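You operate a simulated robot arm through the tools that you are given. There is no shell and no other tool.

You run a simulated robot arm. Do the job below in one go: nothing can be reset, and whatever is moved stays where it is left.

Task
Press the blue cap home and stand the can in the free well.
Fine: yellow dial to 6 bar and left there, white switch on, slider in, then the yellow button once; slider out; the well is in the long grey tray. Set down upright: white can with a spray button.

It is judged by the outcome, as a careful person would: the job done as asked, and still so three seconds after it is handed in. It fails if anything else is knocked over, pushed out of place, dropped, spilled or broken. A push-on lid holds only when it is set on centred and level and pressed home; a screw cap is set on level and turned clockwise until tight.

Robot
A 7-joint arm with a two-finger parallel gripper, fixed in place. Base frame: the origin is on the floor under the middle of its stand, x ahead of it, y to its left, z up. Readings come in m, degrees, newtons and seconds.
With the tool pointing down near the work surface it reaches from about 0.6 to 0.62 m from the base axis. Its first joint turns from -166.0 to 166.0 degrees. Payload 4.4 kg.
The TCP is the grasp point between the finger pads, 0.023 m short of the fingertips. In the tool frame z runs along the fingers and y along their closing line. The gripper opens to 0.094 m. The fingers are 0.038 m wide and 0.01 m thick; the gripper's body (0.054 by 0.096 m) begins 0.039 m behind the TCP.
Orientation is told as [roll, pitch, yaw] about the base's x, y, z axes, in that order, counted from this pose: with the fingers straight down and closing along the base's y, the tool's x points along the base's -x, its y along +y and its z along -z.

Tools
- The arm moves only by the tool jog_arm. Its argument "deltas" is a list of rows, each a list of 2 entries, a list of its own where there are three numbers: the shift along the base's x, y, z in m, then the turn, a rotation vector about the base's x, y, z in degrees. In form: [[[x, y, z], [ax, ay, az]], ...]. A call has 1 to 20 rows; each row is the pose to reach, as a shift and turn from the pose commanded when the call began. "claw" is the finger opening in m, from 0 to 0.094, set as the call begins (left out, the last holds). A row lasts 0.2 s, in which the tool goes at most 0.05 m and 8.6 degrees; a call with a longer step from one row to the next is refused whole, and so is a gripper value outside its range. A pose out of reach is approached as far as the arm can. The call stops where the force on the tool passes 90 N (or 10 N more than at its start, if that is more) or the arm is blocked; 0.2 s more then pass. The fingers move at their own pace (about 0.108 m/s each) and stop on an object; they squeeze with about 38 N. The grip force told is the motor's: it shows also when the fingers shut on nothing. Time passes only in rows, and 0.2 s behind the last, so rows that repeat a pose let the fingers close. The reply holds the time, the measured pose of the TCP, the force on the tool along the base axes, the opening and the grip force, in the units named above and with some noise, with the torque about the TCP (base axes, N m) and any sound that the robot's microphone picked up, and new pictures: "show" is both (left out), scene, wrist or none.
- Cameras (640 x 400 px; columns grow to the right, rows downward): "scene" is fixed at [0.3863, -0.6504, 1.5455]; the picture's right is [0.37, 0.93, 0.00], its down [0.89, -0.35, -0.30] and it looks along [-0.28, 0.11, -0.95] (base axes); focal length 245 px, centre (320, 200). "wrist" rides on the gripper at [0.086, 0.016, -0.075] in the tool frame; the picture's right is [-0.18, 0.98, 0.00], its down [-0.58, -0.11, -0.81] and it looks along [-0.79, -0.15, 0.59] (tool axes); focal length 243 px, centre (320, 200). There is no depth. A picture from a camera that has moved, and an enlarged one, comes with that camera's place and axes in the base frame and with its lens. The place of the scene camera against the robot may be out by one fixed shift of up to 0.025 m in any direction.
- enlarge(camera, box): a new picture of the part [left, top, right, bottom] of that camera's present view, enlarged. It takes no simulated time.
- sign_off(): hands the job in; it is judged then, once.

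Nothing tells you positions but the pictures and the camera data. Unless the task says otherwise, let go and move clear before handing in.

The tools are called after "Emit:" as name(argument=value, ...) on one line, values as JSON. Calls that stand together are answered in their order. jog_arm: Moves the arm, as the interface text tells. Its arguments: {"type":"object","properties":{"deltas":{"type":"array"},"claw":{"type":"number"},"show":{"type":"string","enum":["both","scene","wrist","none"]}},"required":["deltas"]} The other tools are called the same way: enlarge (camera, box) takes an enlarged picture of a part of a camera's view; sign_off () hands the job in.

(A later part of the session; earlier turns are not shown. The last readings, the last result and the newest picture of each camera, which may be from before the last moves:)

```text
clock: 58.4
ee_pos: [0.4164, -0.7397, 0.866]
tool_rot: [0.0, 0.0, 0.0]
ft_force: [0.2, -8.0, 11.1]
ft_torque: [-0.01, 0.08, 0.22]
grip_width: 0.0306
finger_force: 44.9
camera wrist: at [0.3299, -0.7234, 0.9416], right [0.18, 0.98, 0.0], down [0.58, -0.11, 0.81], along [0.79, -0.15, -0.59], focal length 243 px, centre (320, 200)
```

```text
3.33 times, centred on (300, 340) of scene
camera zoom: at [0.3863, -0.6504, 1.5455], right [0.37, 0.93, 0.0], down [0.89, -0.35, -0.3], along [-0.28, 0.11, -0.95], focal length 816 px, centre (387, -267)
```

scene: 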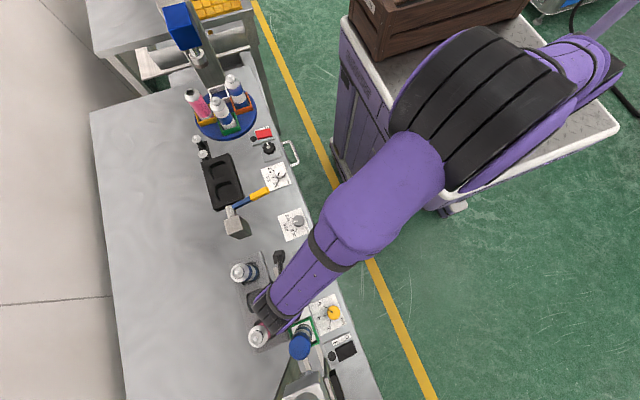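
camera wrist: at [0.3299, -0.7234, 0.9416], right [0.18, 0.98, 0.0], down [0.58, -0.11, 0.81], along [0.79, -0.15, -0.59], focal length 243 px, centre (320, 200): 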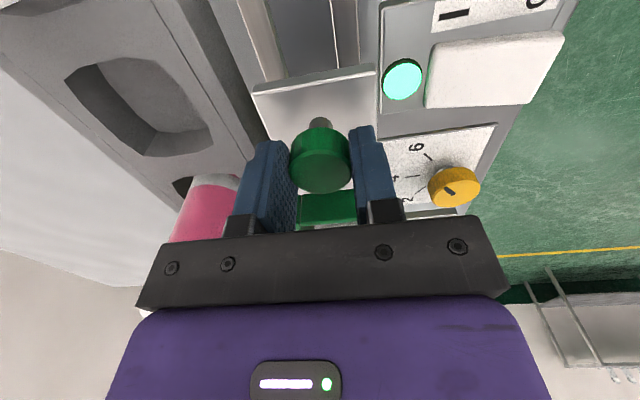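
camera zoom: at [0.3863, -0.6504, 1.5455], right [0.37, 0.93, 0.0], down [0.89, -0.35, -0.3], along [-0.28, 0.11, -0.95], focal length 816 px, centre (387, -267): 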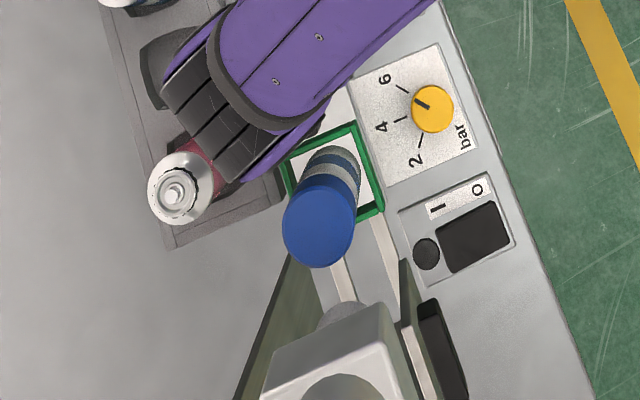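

Emit:
jog_arm(deltas=[[[-0.002, 0, 0], [0, 0, 0]], [[-0.005, 0, 0], [0, 0, 0]], [[-0.009, -0.0001, 0], [0, 0, 0]], [[-0.013, -0.0001, 0], [0, 0, 0]], [[-0.017, -0.0002, 0], [0, 0, 0]], [[-0.021, -0.0002, 0], [0, 0, 0]], [[-0.025, -0.0003, 0], [0, 0, 0]], [[-0.029, -0.0003, 0], [0, 0, 0]], [[-0.033, -0.0004, 0], [0, 0, 0]], [[-0.037, -0.0004, 0], [0, 0, 0]], [[-0.041, -0.0005, 0], [0, 0, 0]], [[-0.045, -0.0005, 0], [0, 0, 0]], [[-0.048, -0.0006, 0], [0, 0, 0]], [[-0.051, -0.0006, 0], [0, 0, 0]], [[-0.054, -0.0006, 0], [0, 0, 0]], [[-0.056, -0.0006, 0], [0, 0, 0]], [[-0.058, -0.0006, 0], [0, 0, 0]], [[-0.06, -0.0006, 0], [0, 0, 0]], [[-0.062, -0.0006, 0], [0, 0, 0]]], show="both")

Emit:
enlarge(camera="scene", box=[220, 260, 380, 360])

```text
clock: 62.4
ee_pos: [0.3558, -0.7403, 0.8665]
tool_rot: [-0.1, 0.0, 0.1]
ft_force: [1.6, -4.6, 15.7]
ft_torque: [0.01, 0.56, -0.26]
grip_width: 0.0312
finger_force: 45.1
camera wrist: at [0.269, -0.7235, 0.9415], right [0.18, 0.98, 0.0], down [0.58, -0.11, 0.81], along [0.79, -0.15, -0.59], focal length 243 px, centre (320, 200)
```

scene: 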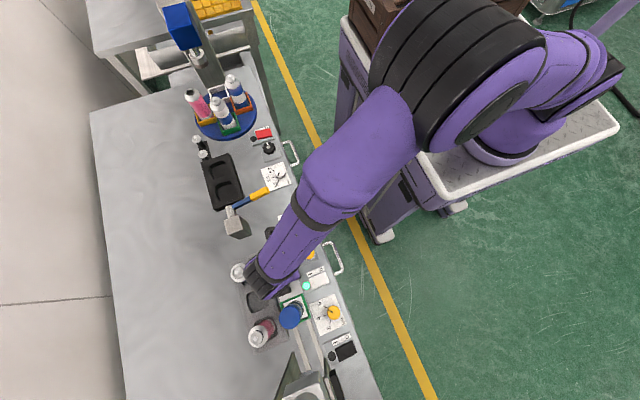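
wrist: 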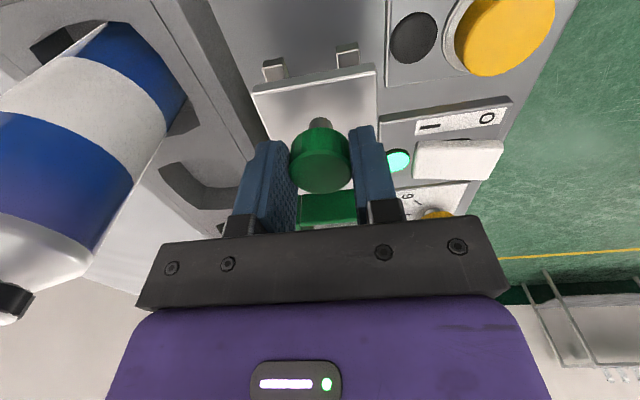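

```text
4.00 times, centred on (300, 310) of scene
camera zoom: at [0.3863, -0.6504, 1.5455], right [0.37, 0.93, 0.0], down [0.89, -0.35, -0.3], along [-0.28, 0.11, -0.95], focal length 979 px, centre (400, -240)
```

zoom: 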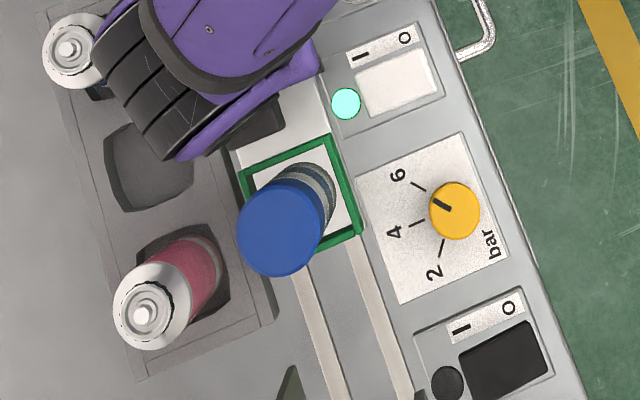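

Emit:
jog_arm(deltas=[[[-0.002, 0, 0], [0, 0, 0]], [[-0.004, 0, 0], [0, 0, 0]], [[-0.005, 0, 0], [0, 0, 0]]], show="wrist")

```text
clock: 63.2
ee_pos: [0.3536, -0.7398, 0.8664]
tool_rot: [0.0, -0.2, 0.1]
ft_force: [32.0, -5.0, 7.5]
ft_torque: [0.22, -0.14, -0.09]
grip_width: 0.0307
finger_force: 44.8
camera wrist: at [0.2671, -0.7236, 0.9406], right [0.18, 0.98, 0.0], down [0.58, -0.11, 0.81], along [0.79, -0.15, -0.59], focal length 243 px, centre (320, 200)
```

wrist: 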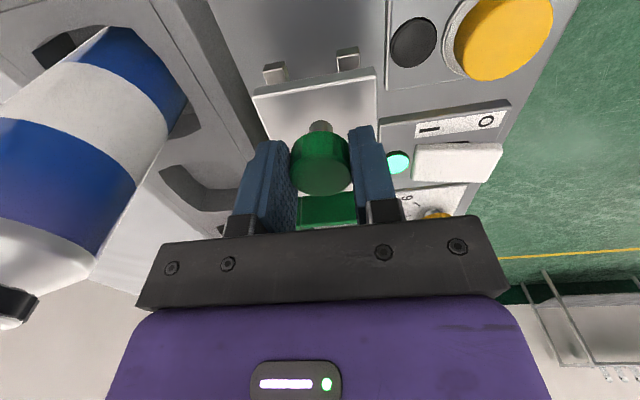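

The slider is against its out-stop. I relax, release and rise, then go to the same side-view pose I used before to check whether the cap is now lower.

Emit:
jog_arm(deltas=[[[0.003, 0, 0], [0, 0, 0]], [[0.005, 0, 0], [0, 0, 0]], [[0.005, 0, 0], [0, 0, 0]]], show="none")

Emit:
jog_arm(deltas=[[[0, 0, 0], [0, 0, 0]], [[0, 0, 0], [0, 0, 0]], [[0, 0, 0.02], [0, 0, 0]], [[0, 0, 0.06], [0, 0, 0]], [[0, 0, 0.1], [0, 0, 0]], [[0, 0, 0.14], [0, 0, 0]], [[0, 0, 0.157], [0, 0, 0]], [[0, 0, 0.157], [0, 0, 0]]], claw=0.06, show="wrist")

Emit:
jog_arm(deltas=[[[0.004, 0.006, 0.0], [0, 0, -8.2]], [[0.008, 0.012, 0.0], [0, 0, -16.4]], [[0.012, 0.018, 0.0], [0, 0, -24.6]], [[0.016, 0.024, 0.0], [0, 0, -32.8]], [[0.02, 0.03, 0.0], [0, 0, -41]], [[0.024, 0.036, 0.0], [0, 0, -49.2]], [[0.028, 0.042, 0.0], [0, 0, -57.4]], [[0.032, 0.048, 0.0], [0, 0, -65.6]], [[0.036, 0.054, 0.0], [0, 0, -73.8]], [[0.04, 0.06, 0.0], [0, 0, -82]], [[0.042, 0.065, 0.0], [0, 0, -90]], [[0.042, 0.065, 0.0], [0, 0, -90]]], claw=0.0, show="none")

Emit:
jog_arm(deltas=[[[0, 0, -0.01], [-7.5, 0, 0]], [[0, 0, -0.02], [-15, 0, 0]], [[0, 0, -0.02], [-15, 0, 0]]], show="both")

Emit:
enlarge(camera="wrist", box=[180, 0, 440, 160])

```text
clock: 64.0
ee_pos: [0.3545, -0.7407, 0.8652]
tool_rot: [0.0, 0.1, -0.1]
ft_force: [11.5, 0.3, 4.1]
ft_torque: [-0.23, -0.7, 0.03]
grip_width: 0.0311
finger_force: 44.8
```

```text
clock: 65.8
ee_pos: [0.3576, -0.739, 1.0249]
tool_rot: [0.0, 0.0, -0.1]
ft_force: [-0.9, -0.8, -0.1]
ft_torque: [0.01, -0.03, -0.01]
grip_width: 0.0602
finger_force: 0.0
camera wrist: at [0.2707, -0.7231, 1.0996], right [0.19, 0.98, 0.0], down [0.58, -0.11, 0.81], along [0.79, -0.15, -0.59], focal length 243 px, centre (320, 200)
```

wrist: 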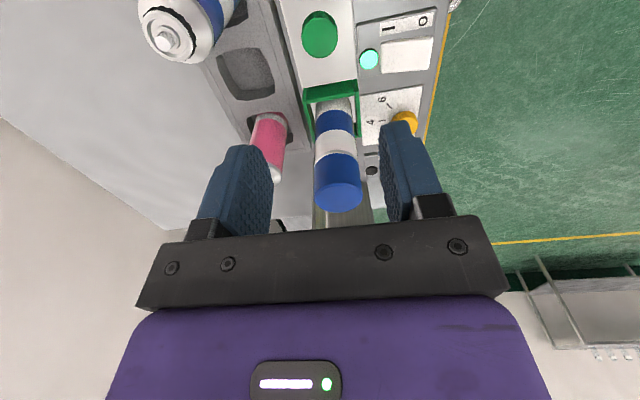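

```text
clock: 68.4
ee_pos: [0.3983, -0.6735, 1.0239]
tool_rot: [0.0, 0.0, -90.2]
ft_force: [0.0, 0.2, 0.0]
ft_torque: [0.01, 0.02, 0.02]
grip_width: 0.0001
finger_force: 38.2
```

```text
clock: 69.2
ee_pos: [0.3981, -0.6745, 1.0042]
tool_rot: [0.1, -15.1, -90.2]
ft_force: [-1.0, 0.0, -0.1]
ft_torque: [0.01, -0.01, 0.03]
grip_width: 0.0
finger_force: 38.4
camera wrist: at [0.4136, -0.5715, 1.0537], right [0.98, -0.18, 0.05], down [-0.11, -0.35, 0.93], along [-0.15, -0.92, -0.37], focal length 243 px, centre (320, 200)
```

scene: 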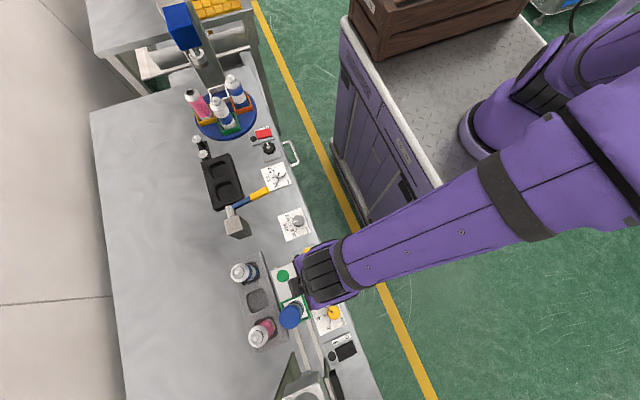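
wrist: 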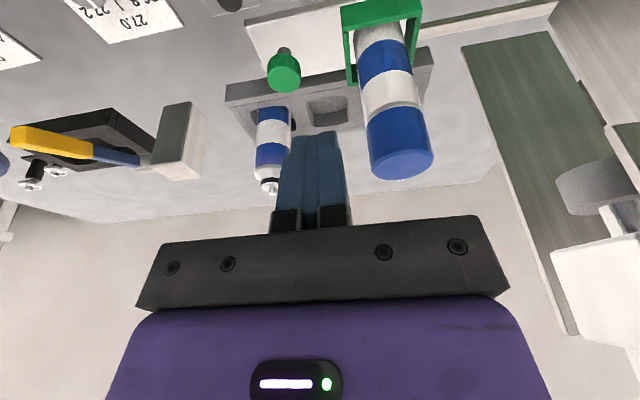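

```text
2.46 times, centred on (310, 80) of wrist
camera zoom: at [0.4136, -0.5715, 1.0537], right [0.98, -0.18, 0.05], down [-0.11, -0.35, 0.93], along [-0.15, -0.92, -0.37], focal length 597 px, centre (345, 495)
```

zoom: 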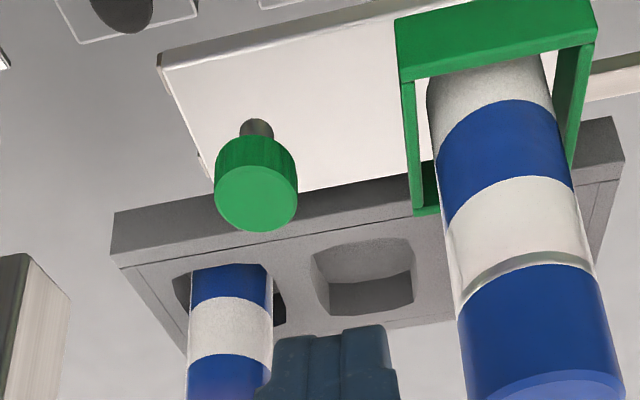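

The cap top appears slightly lower than before. I enlarge the cap to check seating and level.

Emit:
enlarge(camera="wrist", box=[340, 60, 450, 190])

Emit:
enlarge(camera="wrist", box=[355, 90, 435, 140])

```text
3.08 times, centred on (395, 125) of wrist
camera zoom: at [0.4136, -0.5715, 1.0537], right [0.98, -0.18, 0.05], down [-0.11, -0.35, 0.93], along [-0.15, -0.92, -0.37], focal length 746 px, centre (89, 431)
```

zoom: 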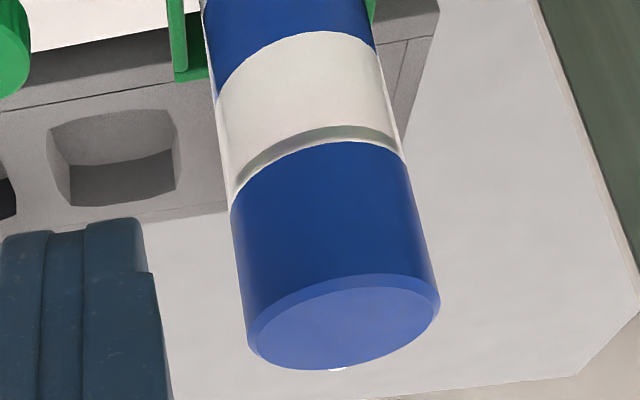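

```text
8.00 times, centred on (395, 115) of wrist
camera zoom: at [0.4136, -0.5715, 1.0537], right [0.98, -0.18, 0.05], down [-0.11, -0.35, 0.93], along [-0.15, -0.92, -0.37], focal length 1941 px, centre (-280, 880)
```

zoom: 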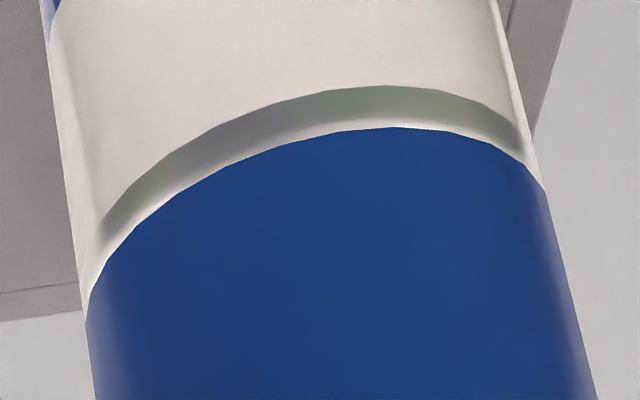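

The cap sits level with an even shoulder ring all round. I return to yaw 0 to compare with the identical pre-press view and to prepare the grasp.

Emit:
jog_arm(deltas=[[[0, 0, 0.01], [7.5, 0, 0]], [[0, 0, 0.02], [15, 0, 0]], [[0, 0, 0.02], [15, 0, 0]]], show="none")

Emit:
jog_arm(deltas=[[[-0.004, -0.006, 0.0], [0, 0, 8.2]], [[-0.008, -0.012, 0.0], [0, 0, 16.4]], [[-0.012, -0.018, 0.0], [0, 0, 24.6]], [[-0.016, -0.024, 0.0], [0, 0, 32.8]], [[-0.02, -0.03, 0.0], [0, 0, 41]], [[-0.024, -0.036, 0.0], [0, 0, 49.2]], [[-0.028, -0.042, 0.0], [0, 0, 57.4]], [[-0.032, -0.048, 0.0], [0, 0, 65.6]], [[-0.036, -0.054, 0.0], [0, 0, 73.8]], [[-0.04, -0.06, 0.0], [0, 0, 82]], [[-0.042, -0.065, 0.0], [0, 0, 90]], [[-0.042, -0.065, 0.0], [0, 0, 90]]], claw=0.08, show="wrist")

Emit:
enlarge(camera="wrist", box=[220, 0, 420, 220])

Emit:
enlarge(camera="wrist", box=[290, 90, 390, 220])

```text
clock: 70.0
ee_pos: [0.3979, -0.6744, 1.0237]
tool_rot: [0.0, 0.0, -90.1]
ft_force: [-0.6, 0.3, 0.3]
ft_torque: [0.0, -0.02, 0.02]
grip_width: 0.0
finger_force: 37.7
```

```text
clock: 72.6
ee_pos: [0.3544, -0.74, 1.023]
tool_rot: [0.0, 0.0, 0.2]
ft_force: [0.0, -0.5, -0.5]
ft_torque: [0.01, 0.0, 0.0]
grip_width: 0.0798
finger_force: 0.0
camera wrist: at [0.268, -0.7241, 1.0982], right [0.18, 0.98, 0.0], down [0.58, -0.11, 0.81], along [0.79, -0.15, -0.59], focal length 243 px, centre (320, 200)
```

wrist: 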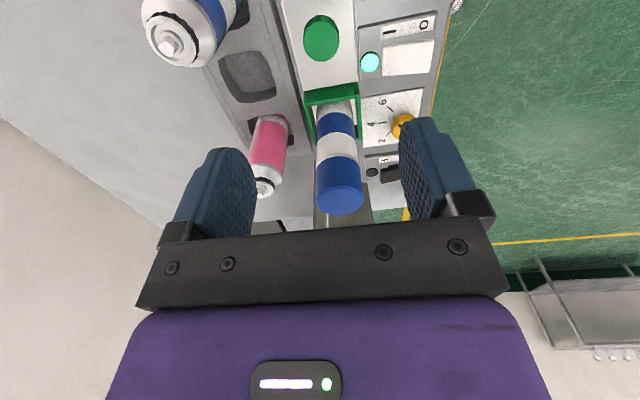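

```text
1.82 times, centred on (320, 110) of wrist
camera zoom: at [0.268, -0.7241, 1.0982], right [0.18, 0.98, 0.0], down [0.58, -0.11, 0.81], along [0.79, -0.15, -0.59], focal length 441 px, centre (320, 364)
```

zoom: 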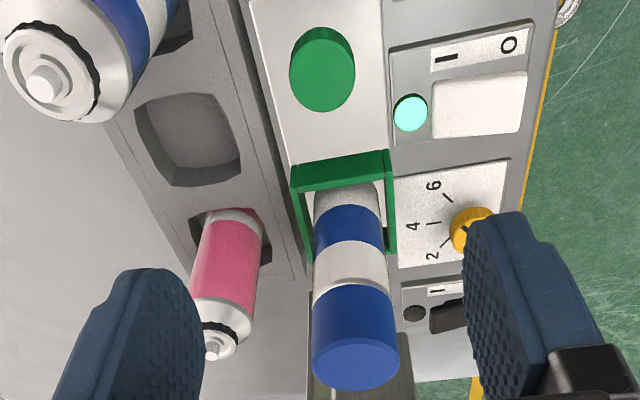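

```text
3.08 times, centred on (340, 155) of wrist
camera zoom: at [0.268, -0.7241, 1.0982], right [0.18, 0.98, 0.0], down [0.58, -0.11, 0.81], along [0.79, -0.15, -0.59], focal length 746 px, centre (258, 338)
```

zoom: 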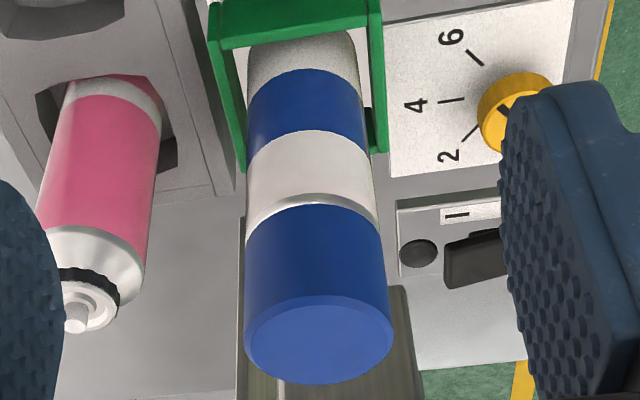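

The cap is about 2–3 mm lower than before and level, so it is pressed home. For carrying I want to grip the can's body, not the cap, so I'll try a near-horizontal side grasp from the robot side (camera on top). First I rise and turn to yaw +90°.

Emit:
jog_arm(deltas=[[[0.0, 0.01, 0.02], [0, 0, 8]], [[0.0, 0.02, 0.04], [0, 0, 16]], [[0.005, 0.03, 0.06], [0, 0, 24]], [[0.012, 0.04, 0.077], [0, 0, 32]], [[0.02, 0.05, 0.077], [0, 0, 40]], [[0.03, 0.06, 0.077], [0, 0, 48]], [[0.04, 0.07, 0.077], [0, 0, 56]], [[0.05, 0.08, 0.077], [0, 0, 64]], [[0.06, 0.08, 0.077], [0, 0, 72]], [[0.065, 0.08, 0.077], [0, 0, 80]], [[0.065, 0.08, 0.077], [0, 0, 88]], [[0.065, 0.08, 0.077], [0, 0, 90]], [[0.065, 0.08, 0.077], [0, 0, 90]]], claw=0.08, show="both")

```text
clock: 75.4
ee_pos: [0.4218, -0.6602, 1.1012]
tool_rot: [0.0, -0.1, 90.0]
ft_force: [1.5, 0.1, 0.4]
ft_torque: [0.02, 0.02, -0.03]
grip_width: 0.0799
finger_force: 0.0
camera wrist: at [0.4037, -0.7463, 1.1759], right [-0.98, 0.18, 0.0], down [0.11, 0.58, 0.81], along [0.15, 0.79, -0.59], focal length 243 px, centre (320, 200)
```

scene: 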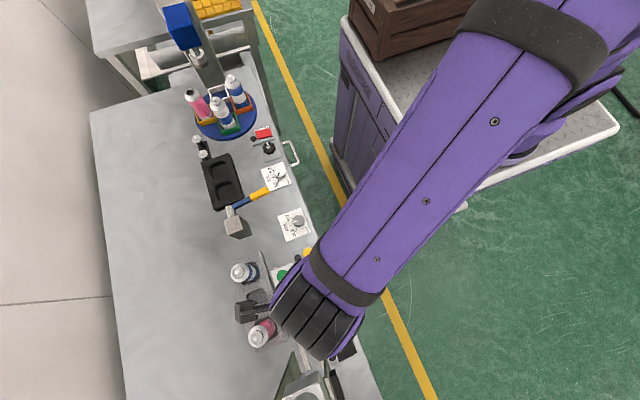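
wrist: 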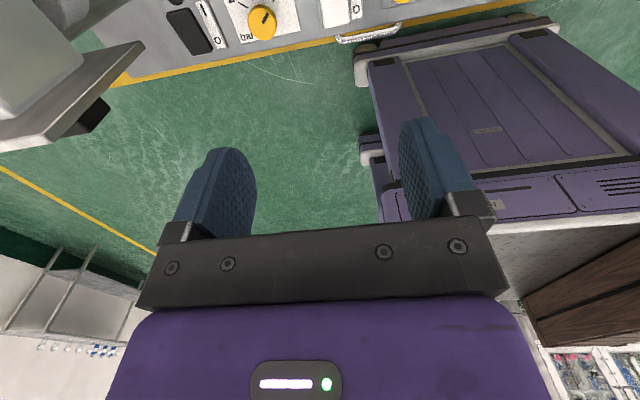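

Yaw +90° works, with the camera on the far side. Now I tilt the fingers outward by 75° in the air.

Emit:
jog_arm(deltas=[[[0, 0.005, 0.0], [-8, 0, 0]], [[0, 0.01, 0.0], [-16, 0, 0]], [[0, 0.015, 0.0], [-24, 0, 0]], [[0, 0.02, 0.0], [-32, 0, 0]], [[0, 0.02, 0.0], [-40, 0, 0]], [[0, 0.02, 0.0], [-48, 0, 0]], [[0, 0.02, 0.0], [-56, 0, 0]], [[0, 0.02, 0.0], [-64, 0, 0]], [[0, 0.02, 0.0], [-72, 0, 0]], [[0, 0.02, 0.0], [-75, 0, 0]], [[0, 0.02, 0.0], [-75, 0, 0]]], show="both")

```text
clock: 77.8
ee_pos: [0.422, -0.6407, 1.1013]
tool_rot: [-0.3, 75.0, 89.7]
ft_force: [-0.4, 0.8, -0.1]
ft_torque: [0.01, 0.0, 0.0]
grip_width: 0.0801
finger_force: 0.1
camera wrist: at [0.4036, -0.5899, 1.2042], right [-0.98, 0.05, -0.18], down [0.11, 0.93, -0.35], along [0.15, -0.37, -0.92], focal length 243 px, centre (320, 200)
```

scene: 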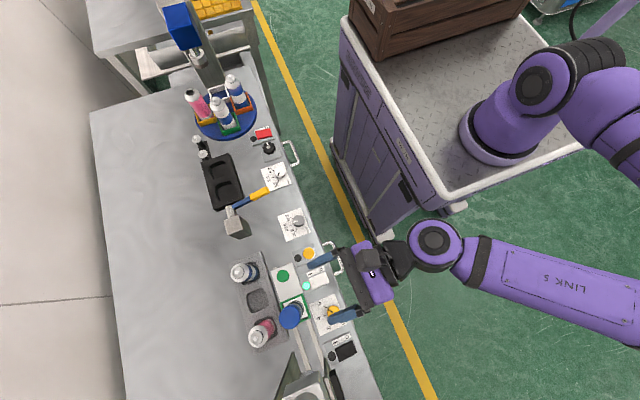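
wrist: 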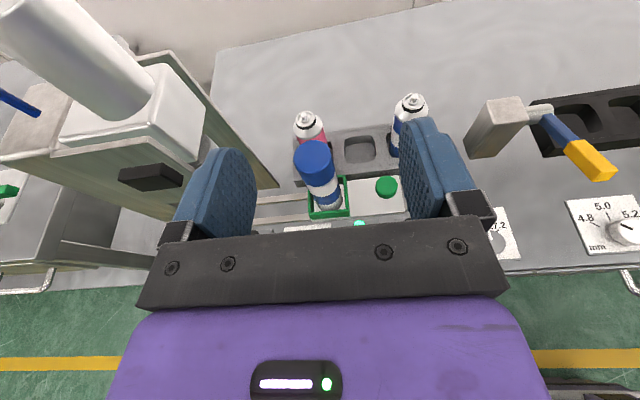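

The near-horizontal pose works well and gives a clear view from above. I enlarge the tray and the can.

Emit:
enlarge(camera="wrist", box=[270, 80, 440, 230])

Emit:
enlarge(camera="wrist", box=[290, 110, 420, 190])

Emit:
enlarge(camera="scene", box=[220, 240, 400, 350])

```text
2.67 times, centred on (355, 155) of wrist
camera zoom: at [0.4036, -0.5899, 1.2042], right [-0.98, 0.05, -0.18], down [0.11, 0.93, -0.35], along [0.15, -0.37, -0.92], focal length 647 px, centre (227, 320)
```

zoom: 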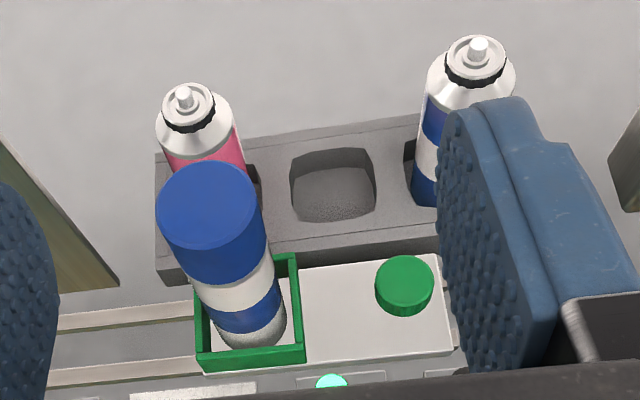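

```text
4.92 times, centred on (355, 150) of wrist
camera zoom: at [0.4036, -0.5899, 1.2042], right [-0.98, 0.05, -0.18], down [0.11, 0.93, -0.35], along [0.15, -0.37, -0.92], focal length 1194 px, centre (148, 446)
```

zoom: 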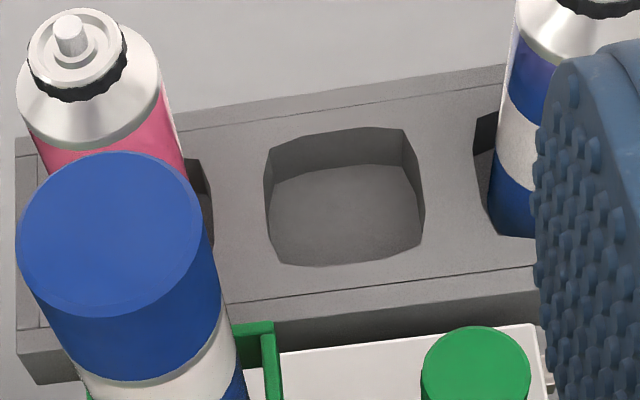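

```text
3.56 times, centred on (310, 295) of scene
camera zoom: at [0.3863, -0.6504, 1.5455], right [0.37, 0.93, 0.0], down [0.89, -0.35, -0.3], along [-0.28, 0.11, -0.95], focal length 870 px, centre (356, -138)
```

zoom: 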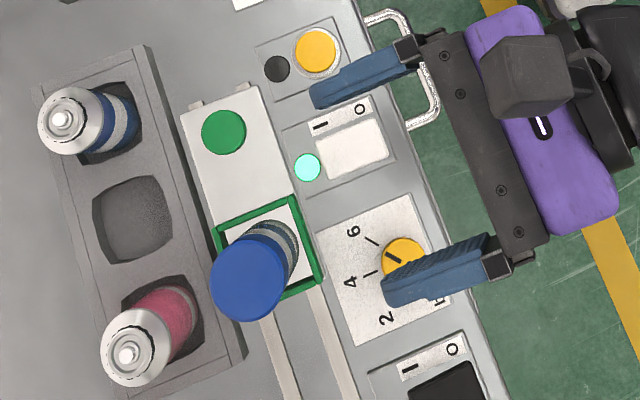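

The free well centre works out at about (0.389, -0.828), the tray row runs along x with ~79 mm pitch, and the can's axis is (0.450, -0.739). I lower in front of the can at grip height (z ≈ 0.897), staying clear of it.

Emit:
jog_arm(deltas=[[[0.014, 0.005, 0.0], [0, 0, 0]], [[0.028, 0.011, 0.0], [0, 0, 0]], [[0.028, 0.011, -0.04], [0, 0, 0]], [[0.028, 0.011, -0.08], [0, 0, 0]], [[0.028, 0.011, -0.12], [0, 0, 0]], [[0.028, 0.011, -0.16], [0, 0, 0]], [[0.028, 0.011, -0.19], [0, 0, 0]], [[0.028, 0.011, -0.204], [0, 0, 0]], [[0.028, 0.011, -0.204], [0, 0, 0]]], claw=0.08, show="both")

Emit:
enlarge(camera="wrist", box=[200, 60, 440, 230])

```text
clock: 79.8
ee_pos: [0.4499, -0.6303, 0.8977]
tool_rot: [-0.3, 75.0, 89.6]
ft_force: [0.5, -0.2, -0.1]
ft_torque: [0.0, -0.01, 0.03]
grip_width: 0.08
finger_force: 0.0
camera wrist: at [0.4319, -0.5797, 1.0021], right [-0.98, 0.05, -0.18], down [0.11, 0.93, -0.35], along [0.15, -0.37, -0.92], focal length 243 px, centre (320, 200)
```

scene: 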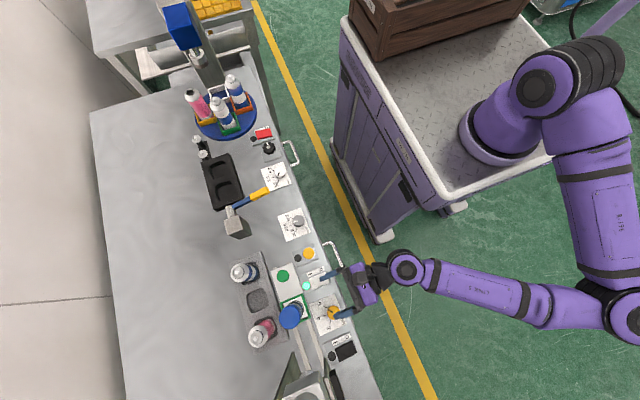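
wrist: 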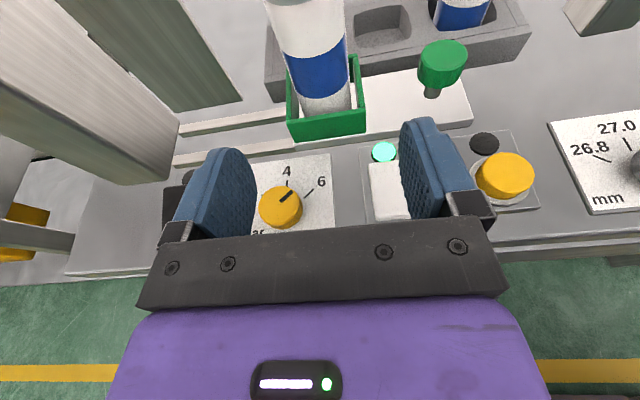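

```text
2.35 times, centred on (320, 145) of wrist
camera zoom: at [0.4319, -0.5797, 1.0021], right [-0.98, 0.05, -0.18], down [0.11, 0.93, -0.35], along [0.15, -0.37, -0.92], focal length 571 px, centre (320, 329)
```

zoom: 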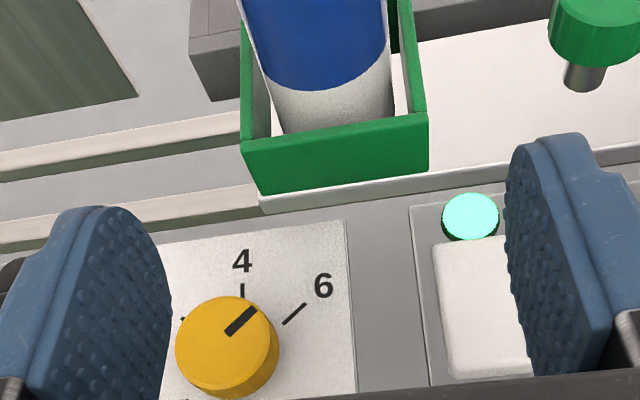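

The fingers are level with the can body and centred on x = 0.450. I slide forward to straddle it.

Emit:
jog_arm(deltas=[[[0, -0.02, 0], [0, 0, 0]], [[0, -0.04, 0], [0, 0, 0]], [[0, -0.06, 0], [0, 0, 0]], [[0, -0.075, 0], [0, 0, 0]], [[0, -0.085, 0], [0, 0, 0]], [[0, -0.085, 0], [0, 0, 0]]], show="both")

Emit:
enlarge(camera="wrist", box=[200, 20, 440, 230])

Emit:
enlarge(camera="scene", box=[240, 260, 380, 350])

```text
clock: 81.2
ee_pos: [0.4487, -0.7147, 0.8963]
tool_rot: [-0.3, 74.9, 89.7]
ft_force: [0.3, 0.6, -0.5]
ft_torque: [0.04, 0.01, 0.01]
grip_width: 0.0801
finger_force: 0.0
camera wrist: at [0.4314, -0.6651, 0.9999], right [-0.98, 0.05, -0.18], down [0.11, 0.93, -0.35], along [0.15, -0.37, -0.92], focal length 243 px, centre (320, 200)
```

scene: 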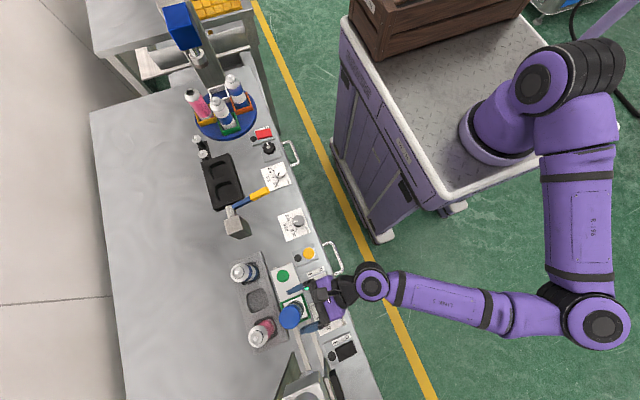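
wrist: 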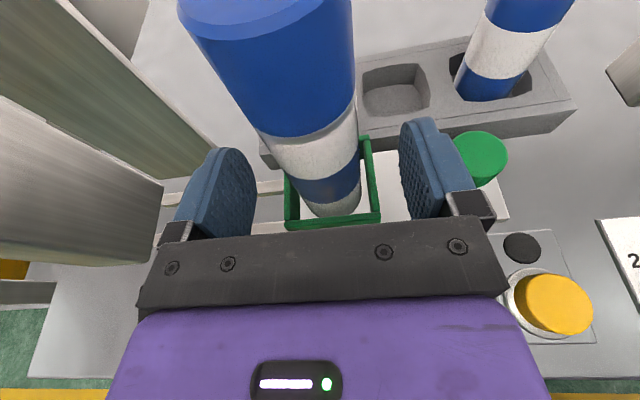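

```text
1.90 times, centred on (320, 125) of wrist
camera zoom: at [0.4314, -0.6651, 0.9999], right [-0.98, 0.05, -0.18], down [0.11, 0.93, -0.35], along [0.15, -0.37, -0.92], focal length 462 px, centre (320, 343)
```

zoom: 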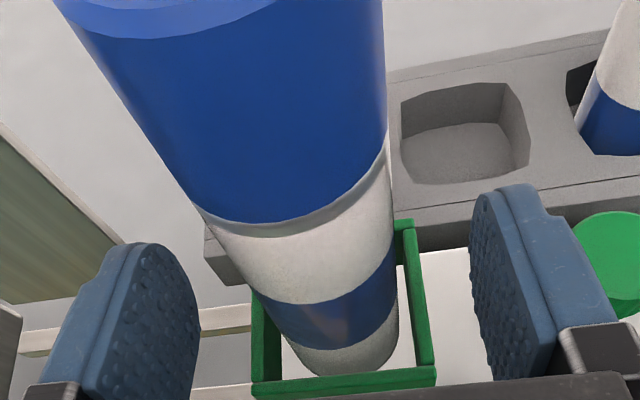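

```text
4.44 times, centred on (310, 305) of scene
camera zoom: at [0.3863, -0.6504, 1.5455], right [0.37, 0.93, 0.0], down [0.89, -0.35, -0.3], along [-0.28, 0.11, -0.95], focal length 1088 px, centre (364, -267)
```

zoom: 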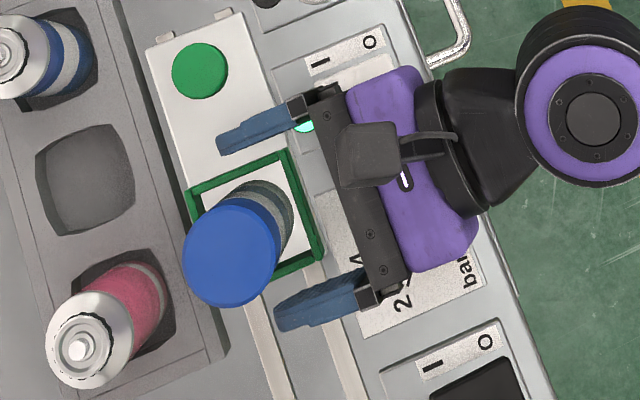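

The can is centred between the fingers. I go the last 20 mm and close on the body.

Emit:
jog_arm(deltas=[[[0.0005, -0.01, 0], [0, 0, 0]], [[0.0005, -0.02, 0], [0, 0, 0]], [[0.0005, -0.02, 0], [0, 0, 0]]], show="wrist")

Emit:
jog_arm(deltas=[[[0, 0, 0], [0, 0, 0]], [[0, 0, 0], [0, 0, 0]], [[0, 0, 0], [0, 0, 0]]], claw=0.03, show="both")

Emit:
enlarge(camera="scene", box=[240, 260, 380, 350])

```text
clock: 82.0
ee_pos: [0.4488, -0.7342, 0.8944]
tool_rot: [-0.3, 75.0, 89.7]
ft_force: [0.1, 0.7, 0.3]
ft_torque: [0.0, 0.0, 0.01]
grip_width: 0.0799
finger_force: 0.1
camera wrist: at [0.4321, -0.6851, 0.9994], right [-0.98, 0.05, -0.18], down [0.11, 0.93, -0.35], along [0.15, -0.37, -0.92], focal length 243 px, centre (320, 200)
```

wrist: 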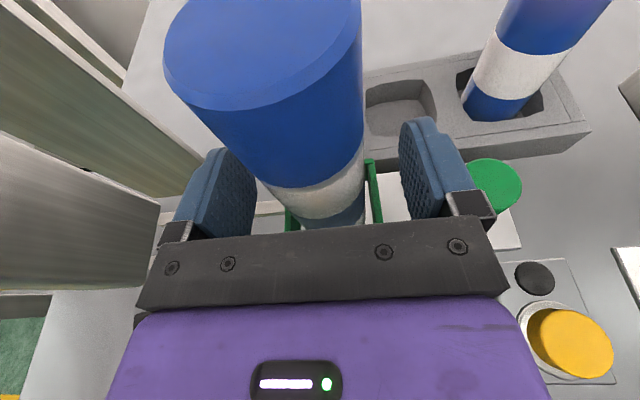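

```text
clock: 82.8
ee_pos: [0.4503, -0.7334, 0.8954]
tool_rot: [-0.4, 75.0, 89.8]
ft_force: [1.1, -0.2, 1.0]
ft_torque: [-0.03, -0.03, 0.0]
grip_width: 0.0444
finger_force: 37.1
camera wrist: at [0.4323, -0.685, 0.9995], right [-0.98, 0.05, -0.18], down [0.11, 0.93, -0.35], along [0.15, -0.37, -0.92], focal length 243 px, centre (320, 200)
```

scene: 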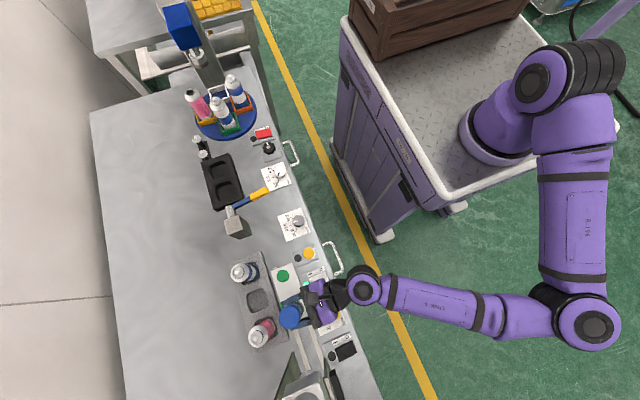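
wrist: 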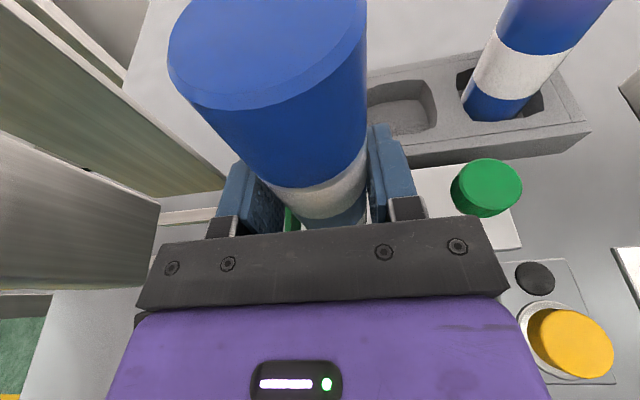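

```text
4.44 times, centred on (310, 305) of scene
camera zoom: at [0.3863, -0.6504, 1.5455], right [0.37, 0.93, 0.0], down [0.89, -0.35, -0.3], along [-0.28, 0.11, -0.95], focal length 1088 px, centre (364, -267)
```

zoom: 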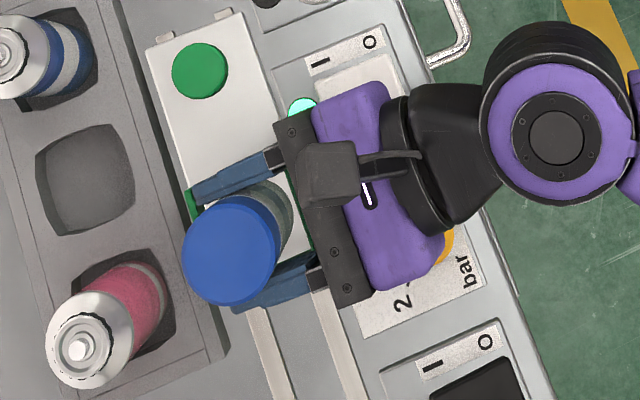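

The can body is gripped at 44 mm wide. I lift it straight up slowly by 60 mm.

Emit:
jog_arm(deltas=[[[0, 0, 0.002], [0, 0, 0]], [[0, 0, 0.006], [0, 0, 0]], [[0, 0, 0.012], [0, 0, 0]], [[0, 0, 0.02], [0, 0, 0]], [[0, 0, 0.028], [0, 0, 0]], [[0, 0, 0.036], [0, 0, 0]], [[0, 0, 0.044], [0, 0, 0]], [[0, 0, 0.052], [0, 0, 0]], [[0, 0, 0.058], [0, 0, 0]], [[0, 0, 0.06], [0, 0, 0]]], show="both")

Emit:
enlarge(camera="scene", box=[240, 260, 380, 350])

Emit:
enlarge(camera="wrist", box=[160, 0, 480, 230])

```text
clock: 85.0
ee_pos: [0.4494, -0.7348, 0.9567]
tool_rot: [-0.2, 75.0, 89.8]
ft_force: [0.5, 0.0, -1.8]
ft_torque: [-0.01, -0.05, 0.02]
grip_width: 0.0441
finger_force: 38.0
camera wrist: at [0.4324, -0.6847, 1.0599], right [-0.98, 0.05, -0.18], down [0.11, 0.93, -0.35], along [0.15, -0.37, -0.92], focal length 243 px, centre (320, 200)
```

scene: 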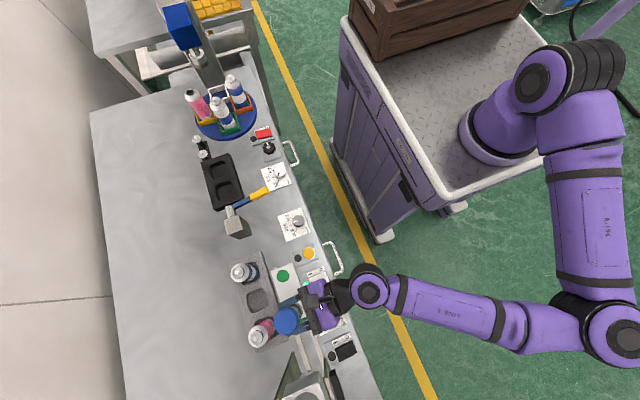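
wrist: 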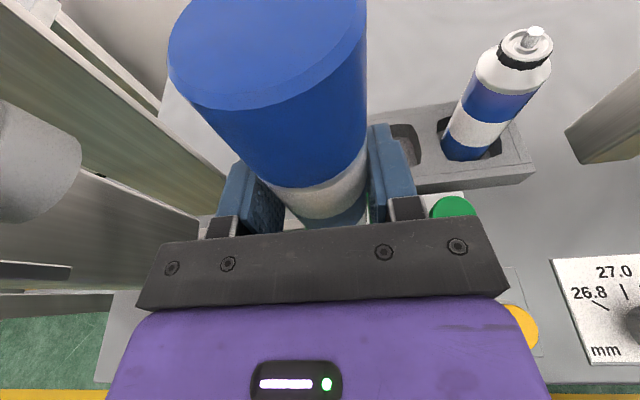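

```text
4.44 times, centred on (310, 305) of scene
camera zoom: at [0.3863, -0.6504, 1.5455], right [0.37, 0.93, 0.0], down [0.89, -0.35, -0.3], along [-0.28, 0.11, -0.95], focal length 1088 px, centre (364, -267)
```

zoom: 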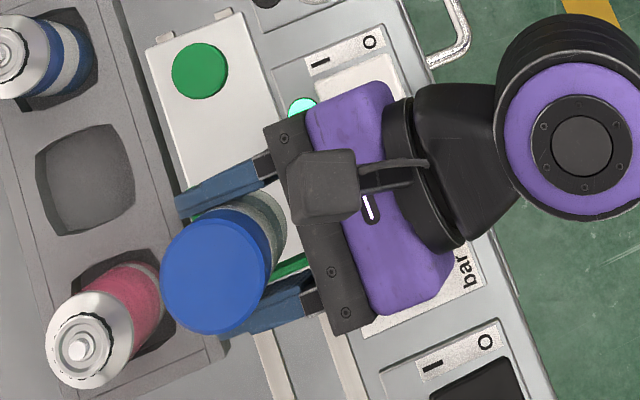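

```text
1.74 times, centred on (320, 115) of wrist
camera zoom: at [0.4324, -0.6847, 1.0599], right [-0.98, 0.05, -0.18], down [0.11, 0.93, -0.35], along [0.15, -0.37, -0.92], focal length 422 px, centre (320, 348)
```

zoom: 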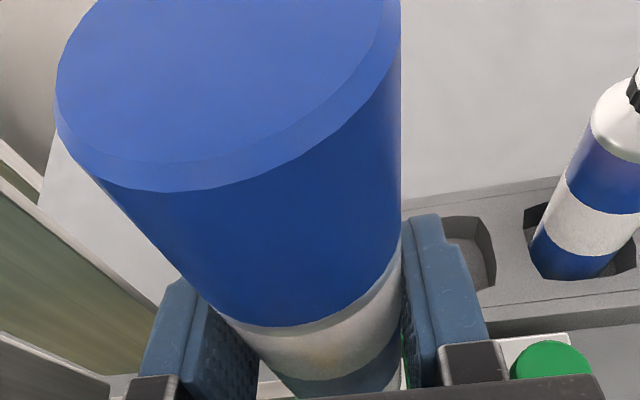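

The can is held firmly with no slip. Combining the views, the well centre is (0.3886, -0.8305) with the tray rim near z 0.825. I carry the can over: a bit higher, then -x, then -y between the two neighbours.

Emit:
jog_arm(deltas=[[[0, 0, 0.01], [0, 0, 0]], [[-0.005, 0, 0.02], [0, 0, 0]], [[-0.02, 0, 0.02], [0, 0, 0]], [[-0.035, 0, 0.02], [0, 0, 0]], [[-0.05, 0, 0.02], [0, 0, 0]], [[-0.059, 0, 0.02], [0, 0, 0]], [[-0.061, -0.008, 0.02], [0, 0, 0]], [[-0.061, -0.022, 0.02], [0, 0, 0]], [[-0.061, -0.036, 0.02], [0, 0, 0]], [[-0.061, -0.05, 0.02], [0, 0, 0]], [[-0.061, -0.064, 0.02], [0, 0, 0]], [[-0.061, -0.076, 0.02], [0, 0, 0]], [[-0.061, -0.085, 0.02], [0, 0, 0]], [[-0.061, -0.09, 0.02], [0, 0, 0]], [[-0.061, -0.091, 0.02], [0, 0, 0]], [[-0.061, -0.091, 0.02], [0, 0, 0]]], show="both")

Emit:
enlarge(camera="scene", box=[210, 240, 350, 360])

Emit:
enlarge(camera="wrist", box=[160, 0, 480, 230])

```text
clock: 88.4
ee_pos: [0.3891, -0.8256, 0.9765]
tool_rot: [-0.2, 75.0, 89.7]
ft_force: [0.5, -1.0, -2.1]
ft_torque: [0.06, -0.01, -0.03]
grip_width: 0.0441
finger_force: 37.7
camera wrist: at [0.371, -0.7754, 1.0798], right [-0.98, 0.05, -0.18], down [0.11, 0.93, -0.35], along [0.15, -0.37, -0.92], focal length 243 px, centre (320, 200)
```

scene: 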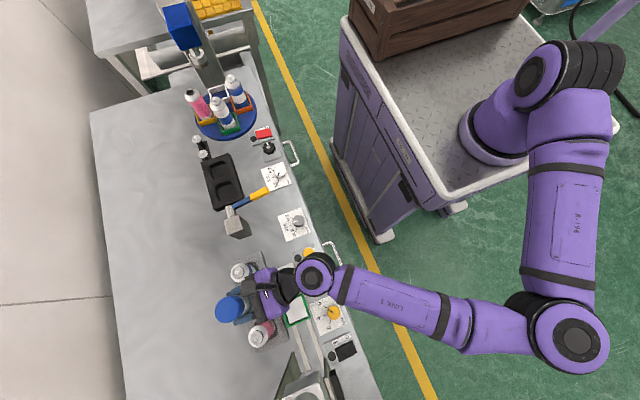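
wrist: 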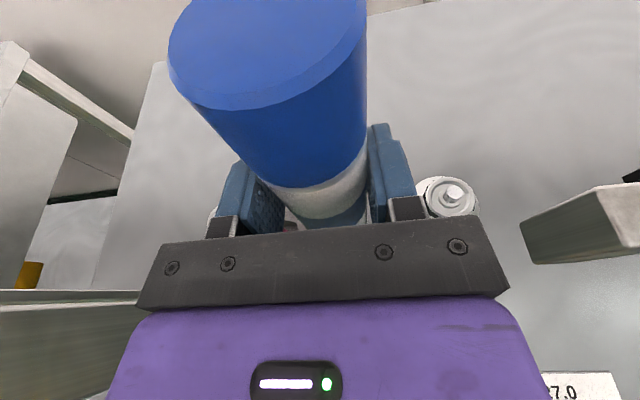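

```text
3.33 times, centred on (280, 300) of scene
camera zoom: at [0.3863, -0.6504, 1.5455], right [0.37, 0.93, 0.0], down [0.89, -0.35, -0.3], along [-0.28, 0.11, -0.95], focal length 816 px, centre (453, -133)
```

zoom: 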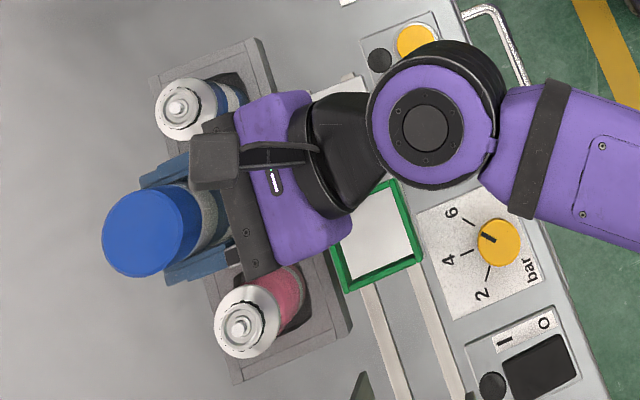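

```text
1.74 times, centred on (320, 115) of wrist
camera zoom: at [0.371, -0.7754, 1.0798], right [-0.98, 0.05, -0.18], down [0.11, 0.93, -0.35], along [0.15, -0.37, -0.92], focal length 422 px, centre (320, 348)
```

zoom: 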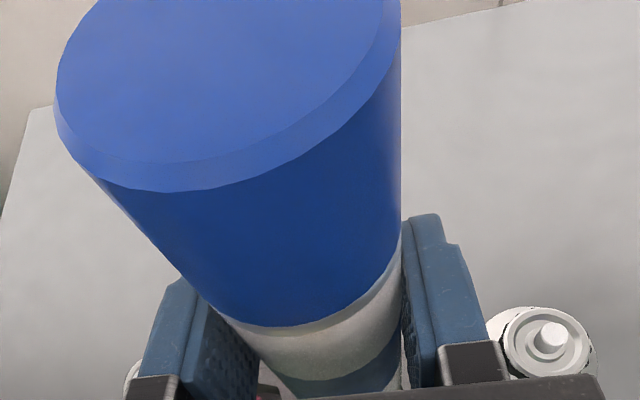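

The can hangs over the free well, about 2 mm short in y by the scene view. I correct that and lower until its base is just above the tray rim.

Emit:
jog_arm(deltas=[[[0, -0.001, -0.005], [0, 0, 0]], [[0, -0.002, -0.015], [0, 0, 0]], [[0, -0.002, -0.027], [0, 0, 0]], [[0, -0.002, -0.039], [0, 0, 0]], [[0, -0.002, -0.049], [0, 0, 0]], [[0, -0.002, -0.057], [0, 0, 0]], [[0, -0.002, -0.062], [0, 0, 0]], [[0, -0.002, -0.062], [0, 0, 0]]], show="both")

Emit:
enlarge(camera="scene", box=[210, 240, 350, 360])

Emit:
enlarge(camera="wrist", box=[200, 120, 480, 240])

```text
clock: 90.2
ee_pos: [0.3887, -0.8265, 0.9146]
tool_rot: [-0.3, 75.0, 89.7]
ft_force: [0.1, 0.5, -1.3]
ft_torque: [0.06, 0.01, 0.0]
grip_width: 0.0443
finger_force: 38.5
camera wrist: at [0.3709, -0.7767, 1.0182], right [-0.98, 0.05, -0.18], down [0.11, 0.93, -0.35], along [0.15, -0.37, -0.92], focal length 243 px, centre (320, 200)
```

scene: 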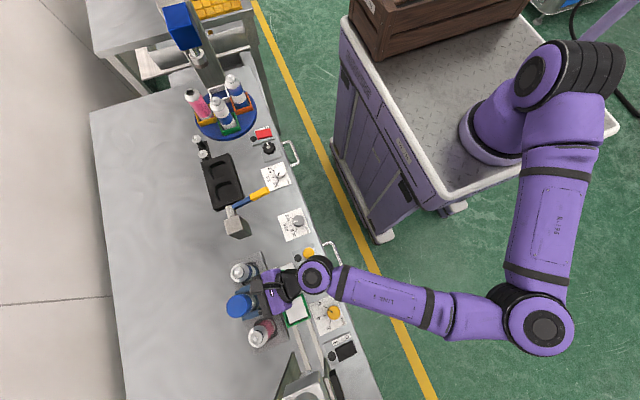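
wrist: 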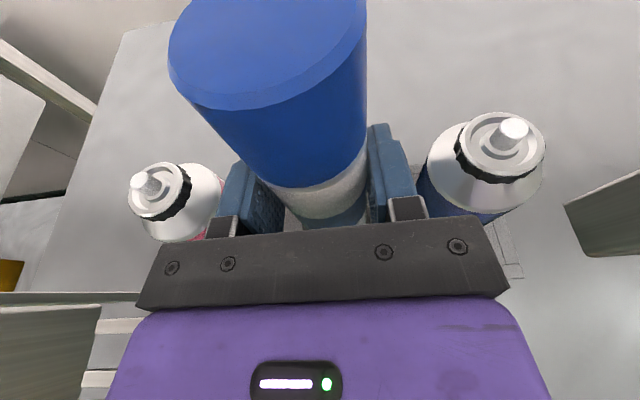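

```text
3.33 times, centred on (280, 300) of scene
camera zoom: at [0.3863, -0.6504, 1.5455], right [0.37, 0.93, 0.0], down [0.89, -0.35, -0.3], along [-0.28, 0.11, -0.95], focal length 816 px, centre (453, -133)
```

zoom: 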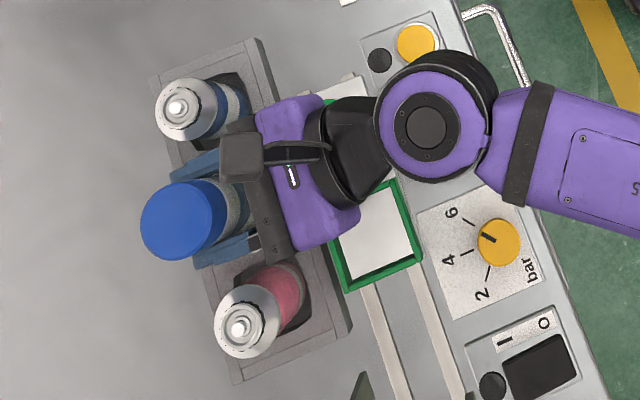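

```text
2.29 times, centred on (340, 180) of wrist
camera zoom: at [0.3709, -0.7767, 1.0182], right [-0.98, 0.05, -0.18], down [0.11, 0.93, -0.35], along [0.15, -0.37, -0.92], focal length 555 px, centre (274, 246)
```

zoom: 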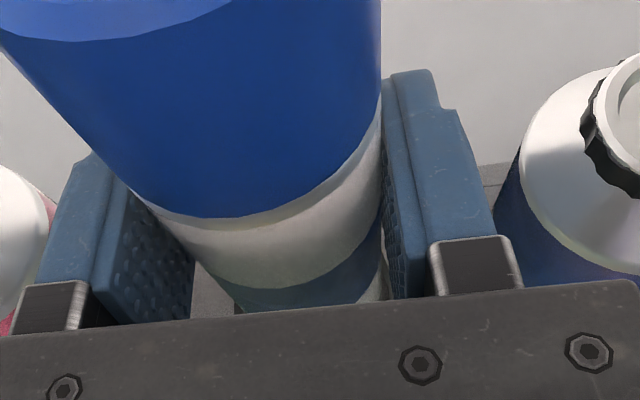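

By the scene view the can is still ~3 mm short of the neighbours' line, so I shift 2.5 mm further out and lower gently, watching the force for contact.

Emit:
jog_arm(deltas=[[[0, -0.0015, 0], [0, 0, 0]], [[0, -0.0025, 0], [0, 0, 0]], [[0, -0.0025, -0.003], [0, 0, 0]], [[0, -0.0025, -0.006], [0, 0, 0]], [[0, -0.0025, -0.009], [0, 0, 0]], [[0, -0.0025, -0.012], [0, 0, 0]], [[0, -0.0025, -0.014], [0, 0, 0]]], show="both")

Emit:
enlarge(camera="scene", box=[210, 240, 350, 360])

```text
clock: 91.8
ee_pos: [0.3896, -0.8289, 0.9027]
tool_rot: [-0.4, 75.2, 89.6]
ft_force: [-1.4, 4.5, 9.4]
ft_torque: [0.12, 0.11, -0.06]
grip_width: 0.0441
finger_force: 37.9
camera wrist: at [0.371, -0.7796, 1.0056], right [-0.98, 0.05, -0.18], down [0.11, 0.93, -0.35], along [0.15, -0.37, -0.92], focal length 243 px, centre (320, 200)
```

scene: 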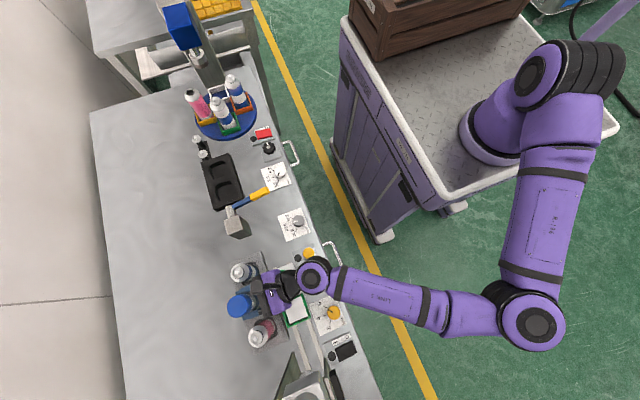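
wrist: 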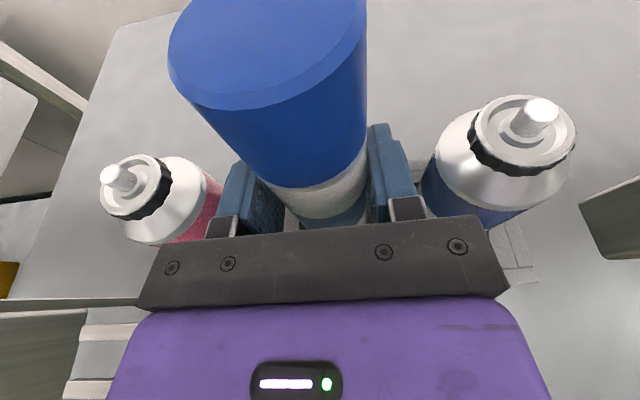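

```text
3.33 times, centred on (280, 300) of scene
camera zoom: at [0.3863, -0.6504, 1.5455], right [0.37, 0.93, 0.0], down [0.89, -0.35, -0.3], along [-0.28, 0.11, -0.95], focal length 816 px, centre (453, -133)
```

zoom: 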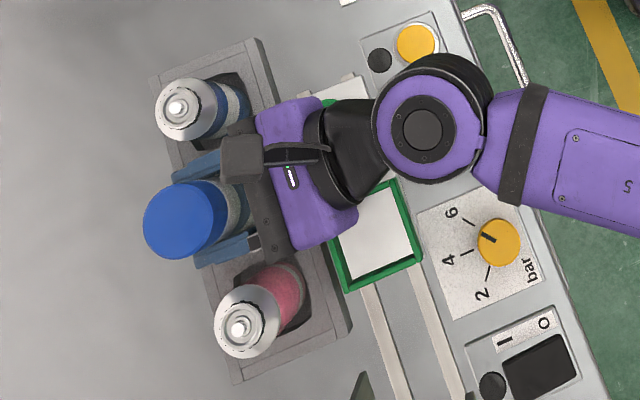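

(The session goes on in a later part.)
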